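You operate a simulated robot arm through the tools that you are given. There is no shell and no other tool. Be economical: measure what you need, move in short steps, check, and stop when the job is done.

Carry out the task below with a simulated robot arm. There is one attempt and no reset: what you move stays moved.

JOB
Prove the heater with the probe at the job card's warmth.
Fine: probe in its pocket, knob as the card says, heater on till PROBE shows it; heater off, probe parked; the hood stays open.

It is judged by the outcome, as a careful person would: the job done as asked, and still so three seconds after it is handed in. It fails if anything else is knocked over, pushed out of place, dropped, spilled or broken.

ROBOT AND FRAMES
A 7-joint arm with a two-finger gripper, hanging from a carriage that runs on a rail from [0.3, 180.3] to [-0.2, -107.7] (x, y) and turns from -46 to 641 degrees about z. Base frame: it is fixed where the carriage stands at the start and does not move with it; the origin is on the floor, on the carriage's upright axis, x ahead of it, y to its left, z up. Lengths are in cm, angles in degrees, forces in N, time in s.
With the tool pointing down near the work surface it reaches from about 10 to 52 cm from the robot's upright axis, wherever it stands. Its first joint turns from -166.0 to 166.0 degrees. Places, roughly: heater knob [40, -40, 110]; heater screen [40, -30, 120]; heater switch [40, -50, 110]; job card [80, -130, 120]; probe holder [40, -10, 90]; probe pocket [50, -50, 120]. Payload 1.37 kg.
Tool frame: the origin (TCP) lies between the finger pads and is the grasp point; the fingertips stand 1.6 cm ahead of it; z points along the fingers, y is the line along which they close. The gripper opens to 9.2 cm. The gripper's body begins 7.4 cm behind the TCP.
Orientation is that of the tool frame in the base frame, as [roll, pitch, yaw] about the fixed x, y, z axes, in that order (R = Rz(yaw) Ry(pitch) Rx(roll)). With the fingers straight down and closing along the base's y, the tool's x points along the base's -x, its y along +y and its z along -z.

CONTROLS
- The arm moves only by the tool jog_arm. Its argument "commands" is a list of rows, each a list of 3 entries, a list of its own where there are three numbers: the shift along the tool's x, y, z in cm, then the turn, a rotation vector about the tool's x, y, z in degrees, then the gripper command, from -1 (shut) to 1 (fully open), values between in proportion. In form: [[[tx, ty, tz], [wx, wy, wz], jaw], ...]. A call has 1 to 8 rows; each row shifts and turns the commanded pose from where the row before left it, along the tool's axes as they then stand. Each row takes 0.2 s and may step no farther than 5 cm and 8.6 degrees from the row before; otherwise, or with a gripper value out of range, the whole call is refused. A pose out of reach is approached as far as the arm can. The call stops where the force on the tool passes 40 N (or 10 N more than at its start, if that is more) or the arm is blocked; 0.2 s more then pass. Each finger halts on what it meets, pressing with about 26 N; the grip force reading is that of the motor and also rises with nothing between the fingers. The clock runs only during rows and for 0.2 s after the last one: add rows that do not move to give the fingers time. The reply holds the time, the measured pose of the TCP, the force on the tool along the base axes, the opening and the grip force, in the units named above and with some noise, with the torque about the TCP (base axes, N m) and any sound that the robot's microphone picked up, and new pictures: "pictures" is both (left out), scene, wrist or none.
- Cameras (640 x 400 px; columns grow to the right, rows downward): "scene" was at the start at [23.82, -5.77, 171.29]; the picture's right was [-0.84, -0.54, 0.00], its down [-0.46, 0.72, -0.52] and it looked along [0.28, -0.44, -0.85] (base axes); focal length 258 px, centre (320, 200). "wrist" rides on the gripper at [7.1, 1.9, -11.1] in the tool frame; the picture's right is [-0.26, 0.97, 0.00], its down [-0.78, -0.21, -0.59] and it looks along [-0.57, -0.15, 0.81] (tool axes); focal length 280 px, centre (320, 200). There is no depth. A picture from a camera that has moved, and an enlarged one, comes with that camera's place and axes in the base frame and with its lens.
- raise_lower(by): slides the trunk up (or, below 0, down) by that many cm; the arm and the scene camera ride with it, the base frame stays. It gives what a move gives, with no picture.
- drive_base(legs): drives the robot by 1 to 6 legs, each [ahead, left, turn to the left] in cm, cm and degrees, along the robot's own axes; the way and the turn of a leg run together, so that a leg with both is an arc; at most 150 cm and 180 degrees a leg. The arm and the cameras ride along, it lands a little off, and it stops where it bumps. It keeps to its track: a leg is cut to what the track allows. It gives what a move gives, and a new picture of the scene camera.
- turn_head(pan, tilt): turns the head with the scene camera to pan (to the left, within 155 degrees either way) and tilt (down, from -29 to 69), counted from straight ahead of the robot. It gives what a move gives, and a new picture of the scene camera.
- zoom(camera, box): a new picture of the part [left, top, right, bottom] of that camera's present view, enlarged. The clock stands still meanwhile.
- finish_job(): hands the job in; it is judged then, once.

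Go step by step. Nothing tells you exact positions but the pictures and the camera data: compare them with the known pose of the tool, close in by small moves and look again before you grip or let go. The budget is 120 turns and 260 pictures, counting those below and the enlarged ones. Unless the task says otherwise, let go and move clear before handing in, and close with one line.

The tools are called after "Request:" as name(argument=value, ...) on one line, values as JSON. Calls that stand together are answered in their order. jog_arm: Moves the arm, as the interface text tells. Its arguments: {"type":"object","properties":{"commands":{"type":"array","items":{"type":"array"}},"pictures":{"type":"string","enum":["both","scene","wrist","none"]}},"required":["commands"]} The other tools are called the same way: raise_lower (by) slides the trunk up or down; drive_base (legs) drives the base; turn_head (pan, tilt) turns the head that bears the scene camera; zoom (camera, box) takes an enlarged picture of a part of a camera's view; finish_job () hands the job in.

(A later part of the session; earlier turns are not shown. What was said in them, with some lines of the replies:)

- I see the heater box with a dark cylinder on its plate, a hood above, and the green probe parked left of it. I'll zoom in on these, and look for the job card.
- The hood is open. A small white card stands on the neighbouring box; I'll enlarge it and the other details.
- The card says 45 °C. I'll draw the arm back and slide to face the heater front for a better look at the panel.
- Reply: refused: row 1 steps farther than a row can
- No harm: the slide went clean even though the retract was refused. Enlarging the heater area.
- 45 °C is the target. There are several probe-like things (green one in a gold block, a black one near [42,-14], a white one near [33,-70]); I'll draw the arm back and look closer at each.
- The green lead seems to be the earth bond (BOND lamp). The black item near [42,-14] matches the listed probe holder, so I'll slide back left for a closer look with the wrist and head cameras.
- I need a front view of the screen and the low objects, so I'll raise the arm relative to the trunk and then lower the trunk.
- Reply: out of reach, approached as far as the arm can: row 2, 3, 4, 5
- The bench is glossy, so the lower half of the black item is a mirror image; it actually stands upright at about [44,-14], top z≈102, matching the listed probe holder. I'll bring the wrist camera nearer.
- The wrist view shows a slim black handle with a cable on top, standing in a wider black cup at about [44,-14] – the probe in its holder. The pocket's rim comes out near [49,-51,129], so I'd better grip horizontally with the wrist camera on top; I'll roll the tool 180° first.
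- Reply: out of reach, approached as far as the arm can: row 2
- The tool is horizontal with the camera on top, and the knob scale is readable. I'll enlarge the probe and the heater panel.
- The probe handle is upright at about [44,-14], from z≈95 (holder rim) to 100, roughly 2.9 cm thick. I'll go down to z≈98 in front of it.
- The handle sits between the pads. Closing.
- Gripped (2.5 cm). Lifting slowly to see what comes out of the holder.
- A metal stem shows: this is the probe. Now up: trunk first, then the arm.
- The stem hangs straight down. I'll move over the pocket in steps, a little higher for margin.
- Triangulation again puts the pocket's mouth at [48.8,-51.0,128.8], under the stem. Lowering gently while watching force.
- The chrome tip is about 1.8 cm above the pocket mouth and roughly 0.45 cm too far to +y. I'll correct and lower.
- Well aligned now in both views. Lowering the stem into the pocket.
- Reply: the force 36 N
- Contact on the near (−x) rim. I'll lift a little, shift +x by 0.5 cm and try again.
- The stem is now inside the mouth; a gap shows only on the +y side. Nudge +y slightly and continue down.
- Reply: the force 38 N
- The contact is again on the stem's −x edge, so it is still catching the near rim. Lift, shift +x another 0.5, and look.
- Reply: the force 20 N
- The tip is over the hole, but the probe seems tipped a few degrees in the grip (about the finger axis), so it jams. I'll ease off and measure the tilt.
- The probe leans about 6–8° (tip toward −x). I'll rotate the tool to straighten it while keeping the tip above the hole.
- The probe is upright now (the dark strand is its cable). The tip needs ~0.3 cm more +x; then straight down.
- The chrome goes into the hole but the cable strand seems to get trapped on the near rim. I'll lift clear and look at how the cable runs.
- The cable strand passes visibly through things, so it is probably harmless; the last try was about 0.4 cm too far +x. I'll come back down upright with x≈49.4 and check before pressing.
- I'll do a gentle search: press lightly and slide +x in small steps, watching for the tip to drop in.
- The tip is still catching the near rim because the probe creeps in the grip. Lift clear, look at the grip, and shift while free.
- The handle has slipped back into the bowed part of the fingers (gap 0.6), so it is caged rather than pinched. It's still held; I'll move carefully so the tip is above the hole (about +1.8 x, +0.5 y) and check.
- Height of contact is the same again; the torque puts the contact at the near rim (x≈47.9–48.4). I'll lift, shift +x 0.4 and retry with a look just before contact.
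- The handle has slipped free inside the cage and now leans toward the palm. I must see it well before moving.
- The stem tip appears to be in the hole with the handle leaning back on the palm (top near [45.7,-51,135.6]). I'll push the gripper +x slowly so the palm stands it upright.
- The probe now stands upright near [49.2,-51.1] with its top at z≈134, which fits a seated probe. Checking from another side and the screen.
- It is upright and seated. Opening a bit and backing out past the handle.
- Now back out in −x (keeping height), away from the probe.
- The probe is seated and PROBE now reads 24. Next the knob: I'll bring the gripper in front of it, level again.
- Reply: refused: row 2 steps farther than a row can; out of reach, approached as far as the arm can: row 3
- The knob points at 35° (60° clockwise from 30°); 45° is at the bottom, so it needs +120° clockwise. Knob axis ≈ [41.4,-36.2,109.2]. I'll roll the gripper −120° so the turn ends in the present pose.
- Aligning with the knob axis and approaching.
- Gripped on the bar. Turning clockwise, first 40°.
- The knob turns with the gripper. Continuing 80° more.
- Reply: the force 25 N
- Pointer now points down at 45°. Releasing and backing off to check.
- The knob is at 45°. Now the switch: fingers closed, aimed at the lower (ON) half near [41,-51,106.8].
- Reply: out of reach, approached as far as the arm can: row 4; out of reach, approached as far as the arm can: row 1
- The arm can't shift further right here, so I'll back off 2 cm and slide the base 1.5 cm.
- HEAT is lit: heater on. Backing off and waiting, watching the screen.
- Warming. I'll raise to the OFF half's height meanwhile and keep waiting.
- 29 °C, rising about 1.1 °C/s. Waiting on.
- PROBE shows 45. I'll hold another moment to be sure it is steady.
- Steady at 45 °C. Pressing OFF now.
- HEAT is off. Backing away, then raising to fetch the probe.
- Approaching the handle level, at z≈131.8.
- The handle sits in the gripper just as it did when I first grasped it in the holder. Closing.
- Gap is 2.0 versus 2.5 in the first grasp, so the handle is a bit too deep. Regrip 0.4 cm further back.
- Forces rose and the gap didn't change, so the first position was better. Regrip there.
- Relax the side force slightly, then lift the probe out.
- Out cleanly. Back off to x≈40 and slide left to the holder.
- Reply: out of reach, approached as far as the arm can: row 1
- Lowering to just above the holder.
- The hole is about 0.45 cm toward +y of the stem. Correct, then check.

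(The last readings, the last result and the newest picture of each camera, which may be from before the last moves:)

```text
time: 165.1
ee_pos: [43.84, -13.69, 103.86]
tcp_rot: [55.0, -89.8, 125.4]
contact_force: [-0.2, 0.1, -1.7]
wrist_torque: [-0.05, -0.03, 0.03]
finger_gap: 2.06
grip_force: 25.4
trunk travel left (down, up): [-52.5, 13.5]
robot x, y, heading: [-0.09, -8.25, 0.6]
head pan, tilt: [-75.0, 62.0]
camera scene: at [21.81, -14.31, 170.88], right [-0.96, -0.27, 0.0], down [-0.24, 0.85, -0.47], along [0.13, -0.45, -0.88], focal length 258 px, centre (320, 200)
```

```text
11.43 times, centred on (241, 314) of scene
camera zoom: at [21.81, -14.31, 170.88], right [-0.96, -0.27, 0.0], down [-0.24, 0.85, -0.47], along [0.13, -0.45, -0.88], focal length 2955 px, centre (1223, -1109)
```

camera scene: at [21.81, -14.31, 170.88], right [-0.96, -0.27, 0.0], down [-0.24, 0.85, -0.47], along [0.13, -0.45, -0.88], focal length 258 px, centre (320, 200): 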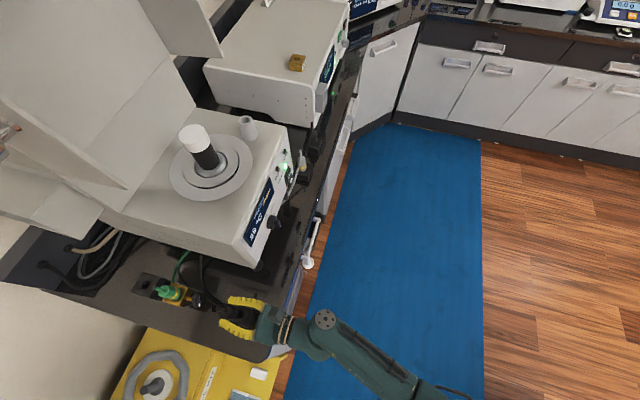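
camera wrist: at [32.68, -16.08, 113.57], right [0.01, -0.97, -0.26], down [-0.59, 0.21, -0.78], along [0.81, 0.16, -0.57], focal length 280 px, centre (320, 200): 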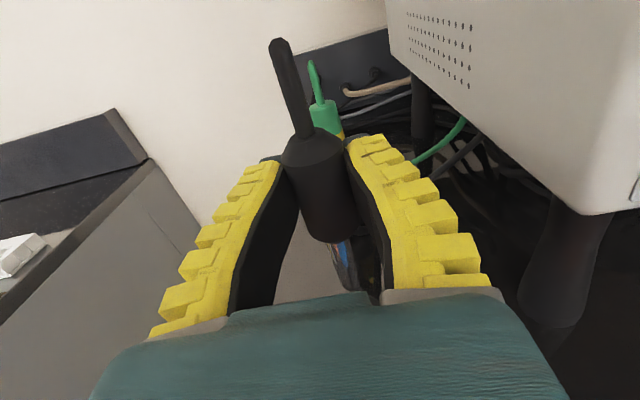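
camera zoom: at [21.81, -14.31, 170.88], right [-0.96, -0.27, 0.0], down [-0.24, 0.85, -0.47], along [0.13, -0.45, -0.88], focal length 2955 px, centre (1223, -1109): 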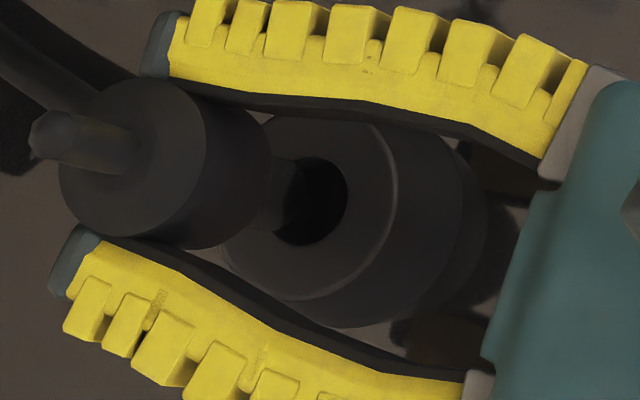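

y is good; the stem should go about 0.6 cm toward −x.

Request:
jog_arm(commands=[[[0, 0, -0.6], [0, 0, 0], -1], [[0, 0, 0], [0, 0, 0], -1]], pictures="none")

Request:
zoom(camera="scene", box=[225, 300, 258, 327])

Request:
turn_head(pan=20, tilt=62)

Request:
zoom(camera="scene", box=[365, 210, 455, 280])

```text
time: 165.7
ee_pos: [43.14, -13.64, 103.82]
tcp_rot: [53.9, -89.8, 126.5]
contact_force: [0.3, 0.5, -0.7]
wrist_torque: [-0.04, -0.02, 0.01]
finger_gap: 2.07
grip_force: 26.4
trunk travel left (down, up): [-52.5, 13.5]
robot x, y, heading: [-0.11, -8.06, 0.5]
head pan, tilt: [-75.0, 62.0]
```

```text
14.81 times, centred on (242, 314) of scene
camera zoom: at [21.8, -14.31, 170.88], right [-0.96, -0.27, 0.0], down [-0.24, 0.85, -0.47], along [0.13, -0.45, -0.88], focal length 3830 px, centre (1483, -1482)
```

zoom: 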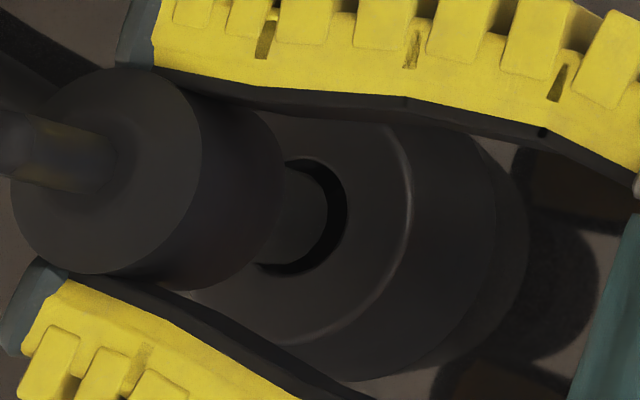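

```text
time: 167.4
ee_pos: [43.08, -13.71, 103.88]
tcp_rot: [55.3, -89.9, 125.0]
contact_force: [-0.2, 0.1, -1.3]
wrist_torque: [-0.02, 0.01, 0.0]
finger_gap: 2.04
grip_force: 25.8
trunk travel left (down, up): [-52.5, 13.5]
robot x, y, heading: [-0.31, -8.27, 0.3]
head pan, tilt: [20.0, 62.0]
camera scene: at [26.11, -5.86, 170.88], right [0.35, -0.94, 0.0], down [-0.83, -0.31, -0.47], along [0.44, 0.16, -0.88], focal length 258 px, centre (320, 200)
```

scene: 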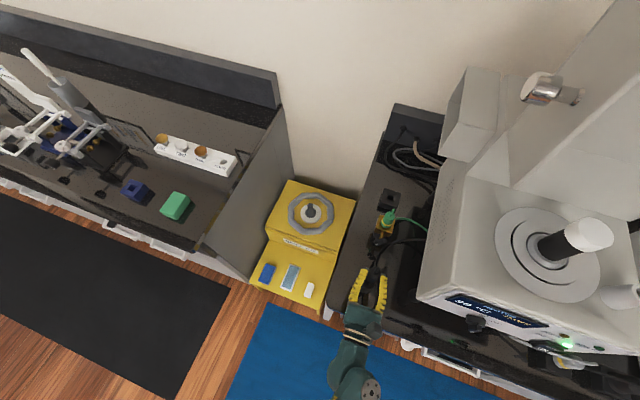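

```text
5.71 times, centred on (410, 245) of scene
camera zoom: at [26.11, -5.86, 170.88], right [0.35, -0.94, 0.0], down [-0.83, -0.31, -0.47], along [0.44, 0.16, -0.88], focal length 1477 px, centre (-194, -57)
```

zoom: 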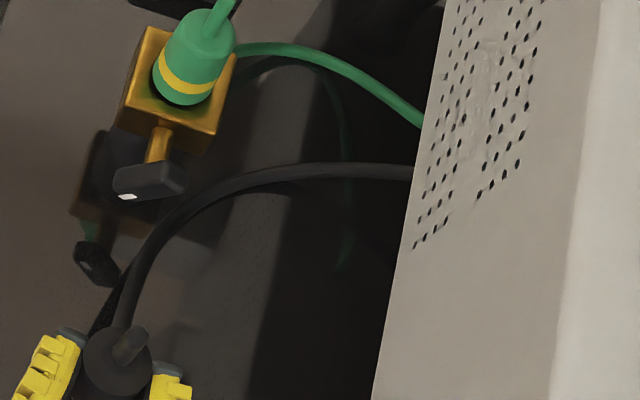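

Very well aligned now. Lowering gently.

Request:
jog_arm(commands=[[[-0.6, 0, 0], [0, 0, 0], -1], [[-0.6, 0, 0], [0, 0, 0], -1], [[-0.6, 0, 0], [0, 0, 0], -1], [[-0.6, 0, 0], [0, 0, 0], -1]], pictures="none")

Request:
turn_head(pan=-75, tilt=62)

Request:
zoom(camera="scene", box=[225, 300, 258, 327])

```text
time: 168.4
ee_pos: [43.16, -13.73, 101.44]
tcp_rot: [54.1, -89.8, 126.1]
contact_force: [0.1, 0.6, -0.4]
wrist_torque: [-0.01, 0.0, -0.04]
finger_gap: 2.06
grip_force: 25.8
trunk travel left (down, up): [-52.5, 13.5]
robot x, y, heading: [-0.28, -8.21, 0.6]
head pan, tilt: [20.0, 62.0]
```

```text
time: 170.1
ee_pos: [43.18, -13.76, 101.4]
tcp_rot: [54.8, -89.8, 125.6]
contact_force: [0.8, -1.1, -1.2]
wrist_torque: [0.01, 0.05, -0.03]
finger_gap: 2.04
grip_force: 26.2
trunk travel left (down, up): [-52.5, 13.5]
robot x, y, heading: [-0.33, -8.8, 0.5]
head pan, tilt: [-75.0, 62.0]
camera scene: at [21.81, -14.31, 170.88], right [-0.96, -0.27, 0.0], down [-0.24, 0.85, -0.47], along [0.13, -0.45, -0.88], focal length 258 px, centre (320, 200)
```

scene: 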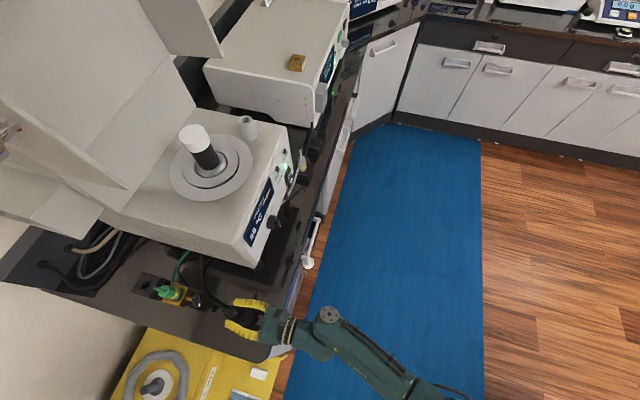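

```text
14.81 times, centred on (242, 314) of scene
camera zoom: at [21.81, -14.31, 170.88], right [-0.96, -0.27, 0.0], down [-0.24, 0.85, -0.47], along [0.13, -0.45, -0.88], focal length 3830 px, centre (1483, -1482)
```

zoom: 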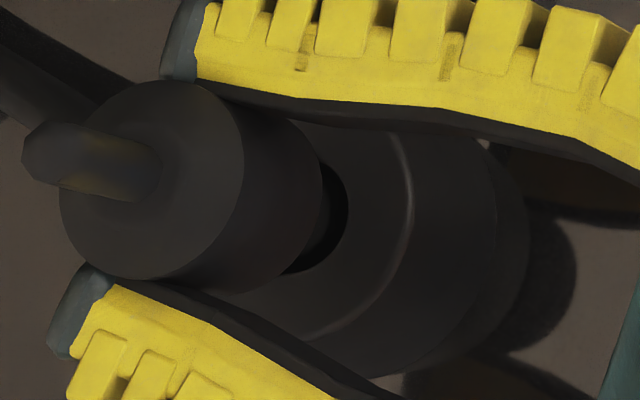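

It's going in freely. Continuing down to seat it.

Request:
jog_arm(commands=[[[-0.8, 0, 0], [0, 0, 0], -1], [[-0.8, 0, 0], [0, 0, 0], -1], [[-0.7, 0, 0], [0, 0, 0], -1], [[-0.5, 0, 0], [0, 0, 0], -1], [[-0.4, 0, 0], [0, 0, 0], -1]], pictures="wrist")

Request:
zoom(camera="scene", box=[220, 295, 262, 330])

```text
time: 171.3
ee_pos: [43.34, -13.69, 98.83]
tcp_rot: [17.3, -89.0, 163.1]
contact_force: [-7.9, -0.6, 23.0]
wrist_torque: [0.1, 0.28, -0.01]
finger_gap: 2.09
grip_force: 26.1
trunk travel left (down, up): [-52.5, 13.5]
robot x, y, heading: [0.1, -8.04, 0.4]
head pan, tilt: [-75.0, 62.0]
camera wrist: at [32.17, -15.66, 105.72], right [0.01, -0.97, -0.26], down [-0.58, 0.2, -0.79], along [0.81, 0.16, -0.56], focal length 280 px, centre (320, 200)
```

wrist: 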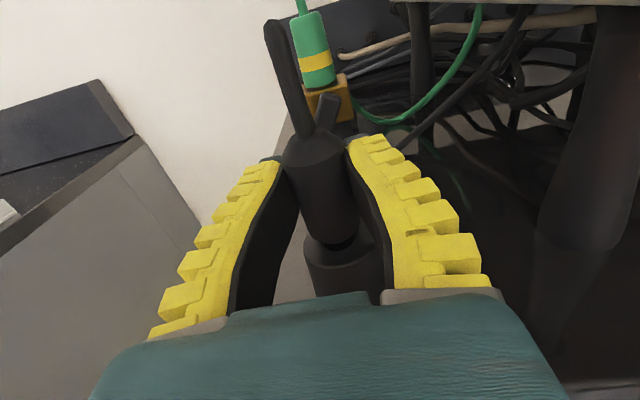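

```text
11.43 times, centred on (241, 312) of scene
camera zoom: at [21.81, -14.32, 170.94], right [-0.96, -0.27, 0.0], down [-0.24, 0.85, -0.47], along [0.13, -0.45, -0.88], focal length 2955 px, centre (1223, -1086)
```

zoom: 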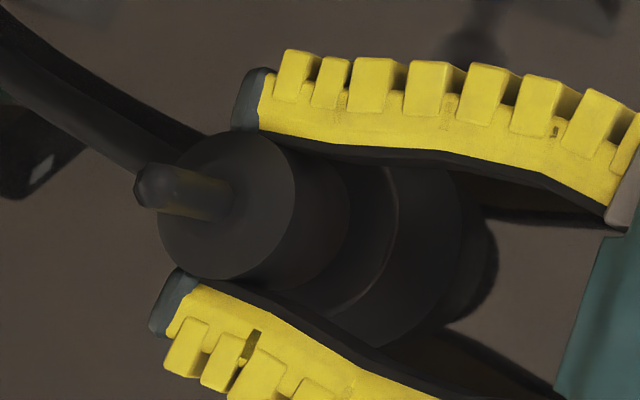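

Request:
jog_arm(commands=[[[0.4, 0, 0], [0, 0, 0], -1], [[0, 0, 0], [0, 0, 0], -1]], pictures="none")

Request:
zoom(camera="wrist", box=[270, 130, 400, 300])

```text
time: 171.9
ee_pos: [43.31, -13.67, 98.79]
tcp_rot: [36.5, -89.6, 143.9]
contact_force: [2.7, -1.2, 13.9]
wrist_torque: [-0.05, -0.49, -0.03]
finger_gap: 1.97
grip_force: 25.7
trunk travel left (down, up): [-52.5, 13.5]
robot x, y, heading: [0.06, -8.28, 0.4]
head pan, tilt: [-75.0, 62.0]
```

```text
2.35 times, centred on (335, 215) of wrist
camera zoom: at [32.15, -15.65, 105.83], right [0.01, -0.97, -0.26], down [-0.59, 0.2, -0.78], along [0.81, 0.16, -0.57], focal length 660 px, centre (285, 165)
```

zoom: 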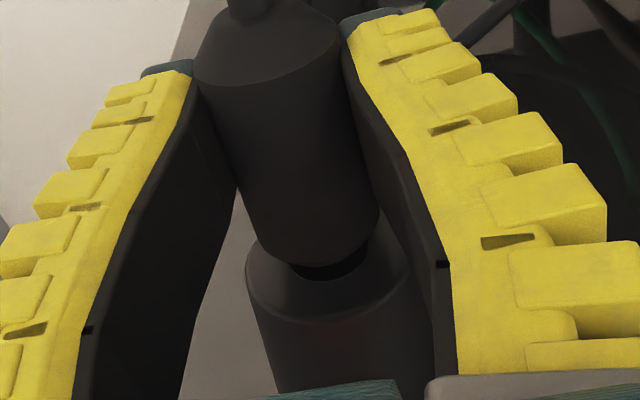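

It looks as it did when parked (with the same dark neck showing). Ease off and open.

Request:
jog_arm(commands=[[[0.2, 0, 0], [0, 0, 0], -1], [[0, 0, 0], [0, 0, 0], -0.2], [[0, 0, 0], [0, 0, 0], 0.1], [[0, 0, 0], [0, 0, 0], 0.4], [[0, 0, 0], [0, 0, 0], 0.4]], pictures="wrist")

Request:
zoom(camera="wrist", box=[250, 100, 400, 300])

```text
time: 173.1
ee_pos: [42.98, -13.58, 98.85]
tcp_rot: [55.8, -89.7, 124.5]
contact_force: [-0.6, 0.2, -0.2]
wrist_torque: [-0.01, 0.04, -0.02]
finger_gap: 6.7
grip_force: 1.5
trunk travel left (down, up): [-52.5, 13.5]
robot x, y, heading: [-0.11, -8.27, 0.7]
head pan, tilt: [-75.0, 62.0]
camera wrist: at [31.93, -15.58, 105.91], right [0.01, -0.97, -0.26], down [-0.59, 0.21, -0.78], along [0.81, 0.16, -0.57], focal length 280 px, centre (320, 200)
```

wrist: 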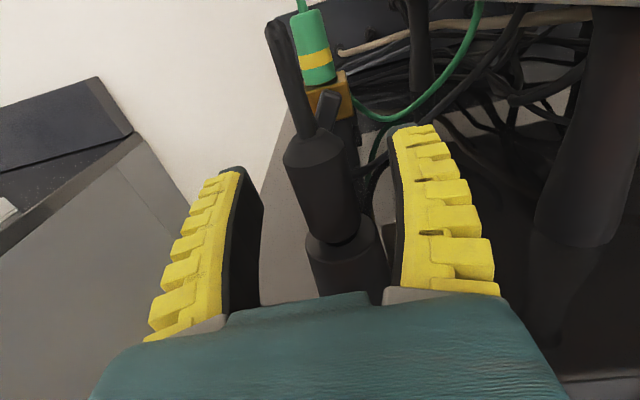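

```text
2.00 times, centred on (325, 200) of wrist
camera zoom: at [31.93, -15.58, 105.91], right [0.01, -0.97, -0.26], down [-0.59, 0.21, -0.78], along [0.81, 0.16, -0.57], focal length 561 px, centre (310, 200)
```

zoom: 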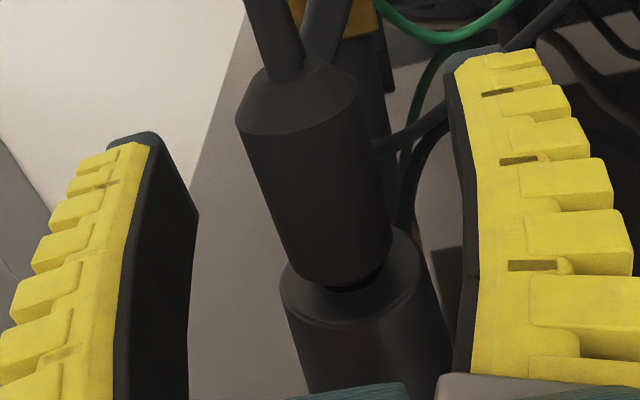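

The probe is parked upright in its holder. Backing straight out and checking everything.

Request:
jog_arm(commands=[[[0, 0, -3], [0, 0, 0], 0.4], [[0, 0, -4], [0, 0, 0], 0.4], [[0, 0, -4], [0, 0, 0], 0.4], [[3, 0, 0], [0, 0, 0], 0.4], [[4, 0, 0], [0, 0, 0], 0.4]], pictures="wrist")

Request:
turn_head(pan=-45, tilt=55)

Request:
zoom(camera="scene", box=[180, 100, 420, 320])

```text
time: 174.3
ee_pos: [31.82, -13.81, 106.03]
tcp_rot: [58.2, -90.0, 122.3]
contact_force: [0.7, -0.1, 0.2]
wrist_torque: [0.01, -0.01, 0.02]
finger_gap: 6.68
grip_force: 1.9
trunk travel left (down, up): [-52.5, 13.5]
robot x, y, heading: [-0.14, -8.29, 0.6]
head pan, tilt: [-75.0, 62.0]
camera wrist: at [20.72, -15.7, 113.04], right [0.01, -0.97, -0.26], down [-0.59, 0.21, -0.78], along [0.81, 0.16, -0.57], focal length 280 px, centre (320, 200)
```

wrist: 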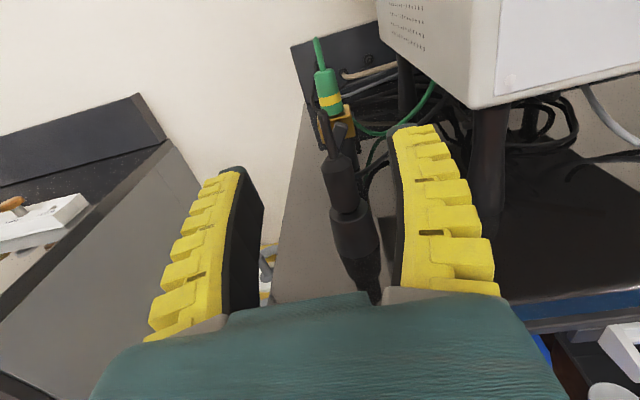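

```text
time: 175.2
ee_pos: [31.85, -13.69, 105.95]
tcp_rot: [54.1, -89.8, 126.2]
contact_force: [-0.7, -0.4, -0.6]
wrist_torque: [0.01, -0.03, -0.01]
finger_gap: 6.66
grip_force: 2.0
trunk travel left (down, up): [-52.5, 13.5]
robot x, y, heading: [0.03, -8.76, 0.5]
head pan, tilt: [-45.0, 55.0]
camera scene: at [25.22, -13.17, 171.72], right [-0.7, -0.71, 0.0], down [-0.58, 0.57, -0.57], along [0.41, -0.4, -0.82], focal length 258 px, centre (320, 200)
```

scene: 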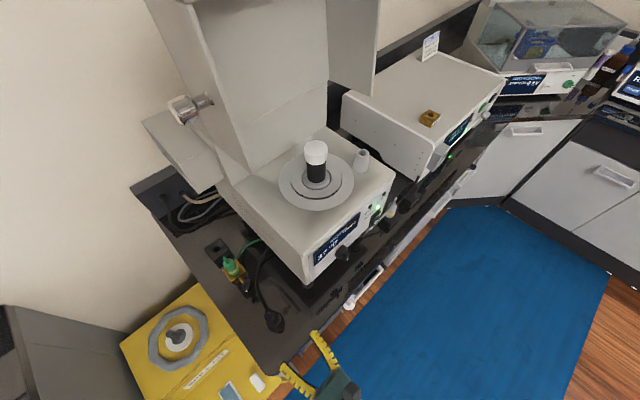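

```text
1.82 times, centred on (300, 210) of scene
camera zoom: at [25.22, -13.17, 171.72], right [-0.7, -0.71, 0.0], down [-0.58, 0.57, -0.57], along [0.41, -0.4, -0.82], focal length 470 px, centre (356, 182)
```

zoom: 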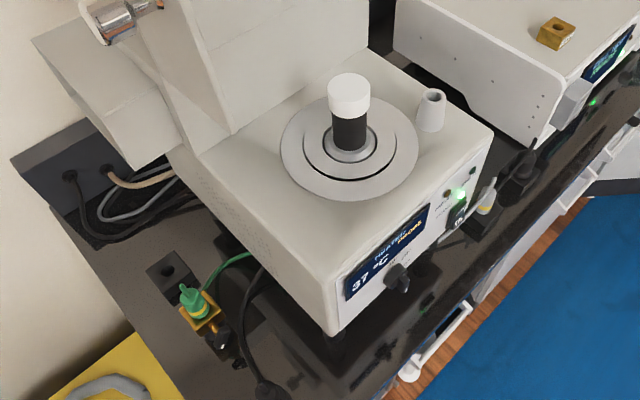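

Everything is in order: the probe is parked, the heater is off and cooling, the knob is at 45°, the hood is open, and the gripper is clear. Handing in.

Request:
finish_job()

```text
The job is handed in.
```

The heater was proved at the job card's 45 °C: with the probe in its pocket and the knob at 45°, PROBE reached 45 and held, then I switched the heater off and parked the probe in its holder, leaving the hood open.
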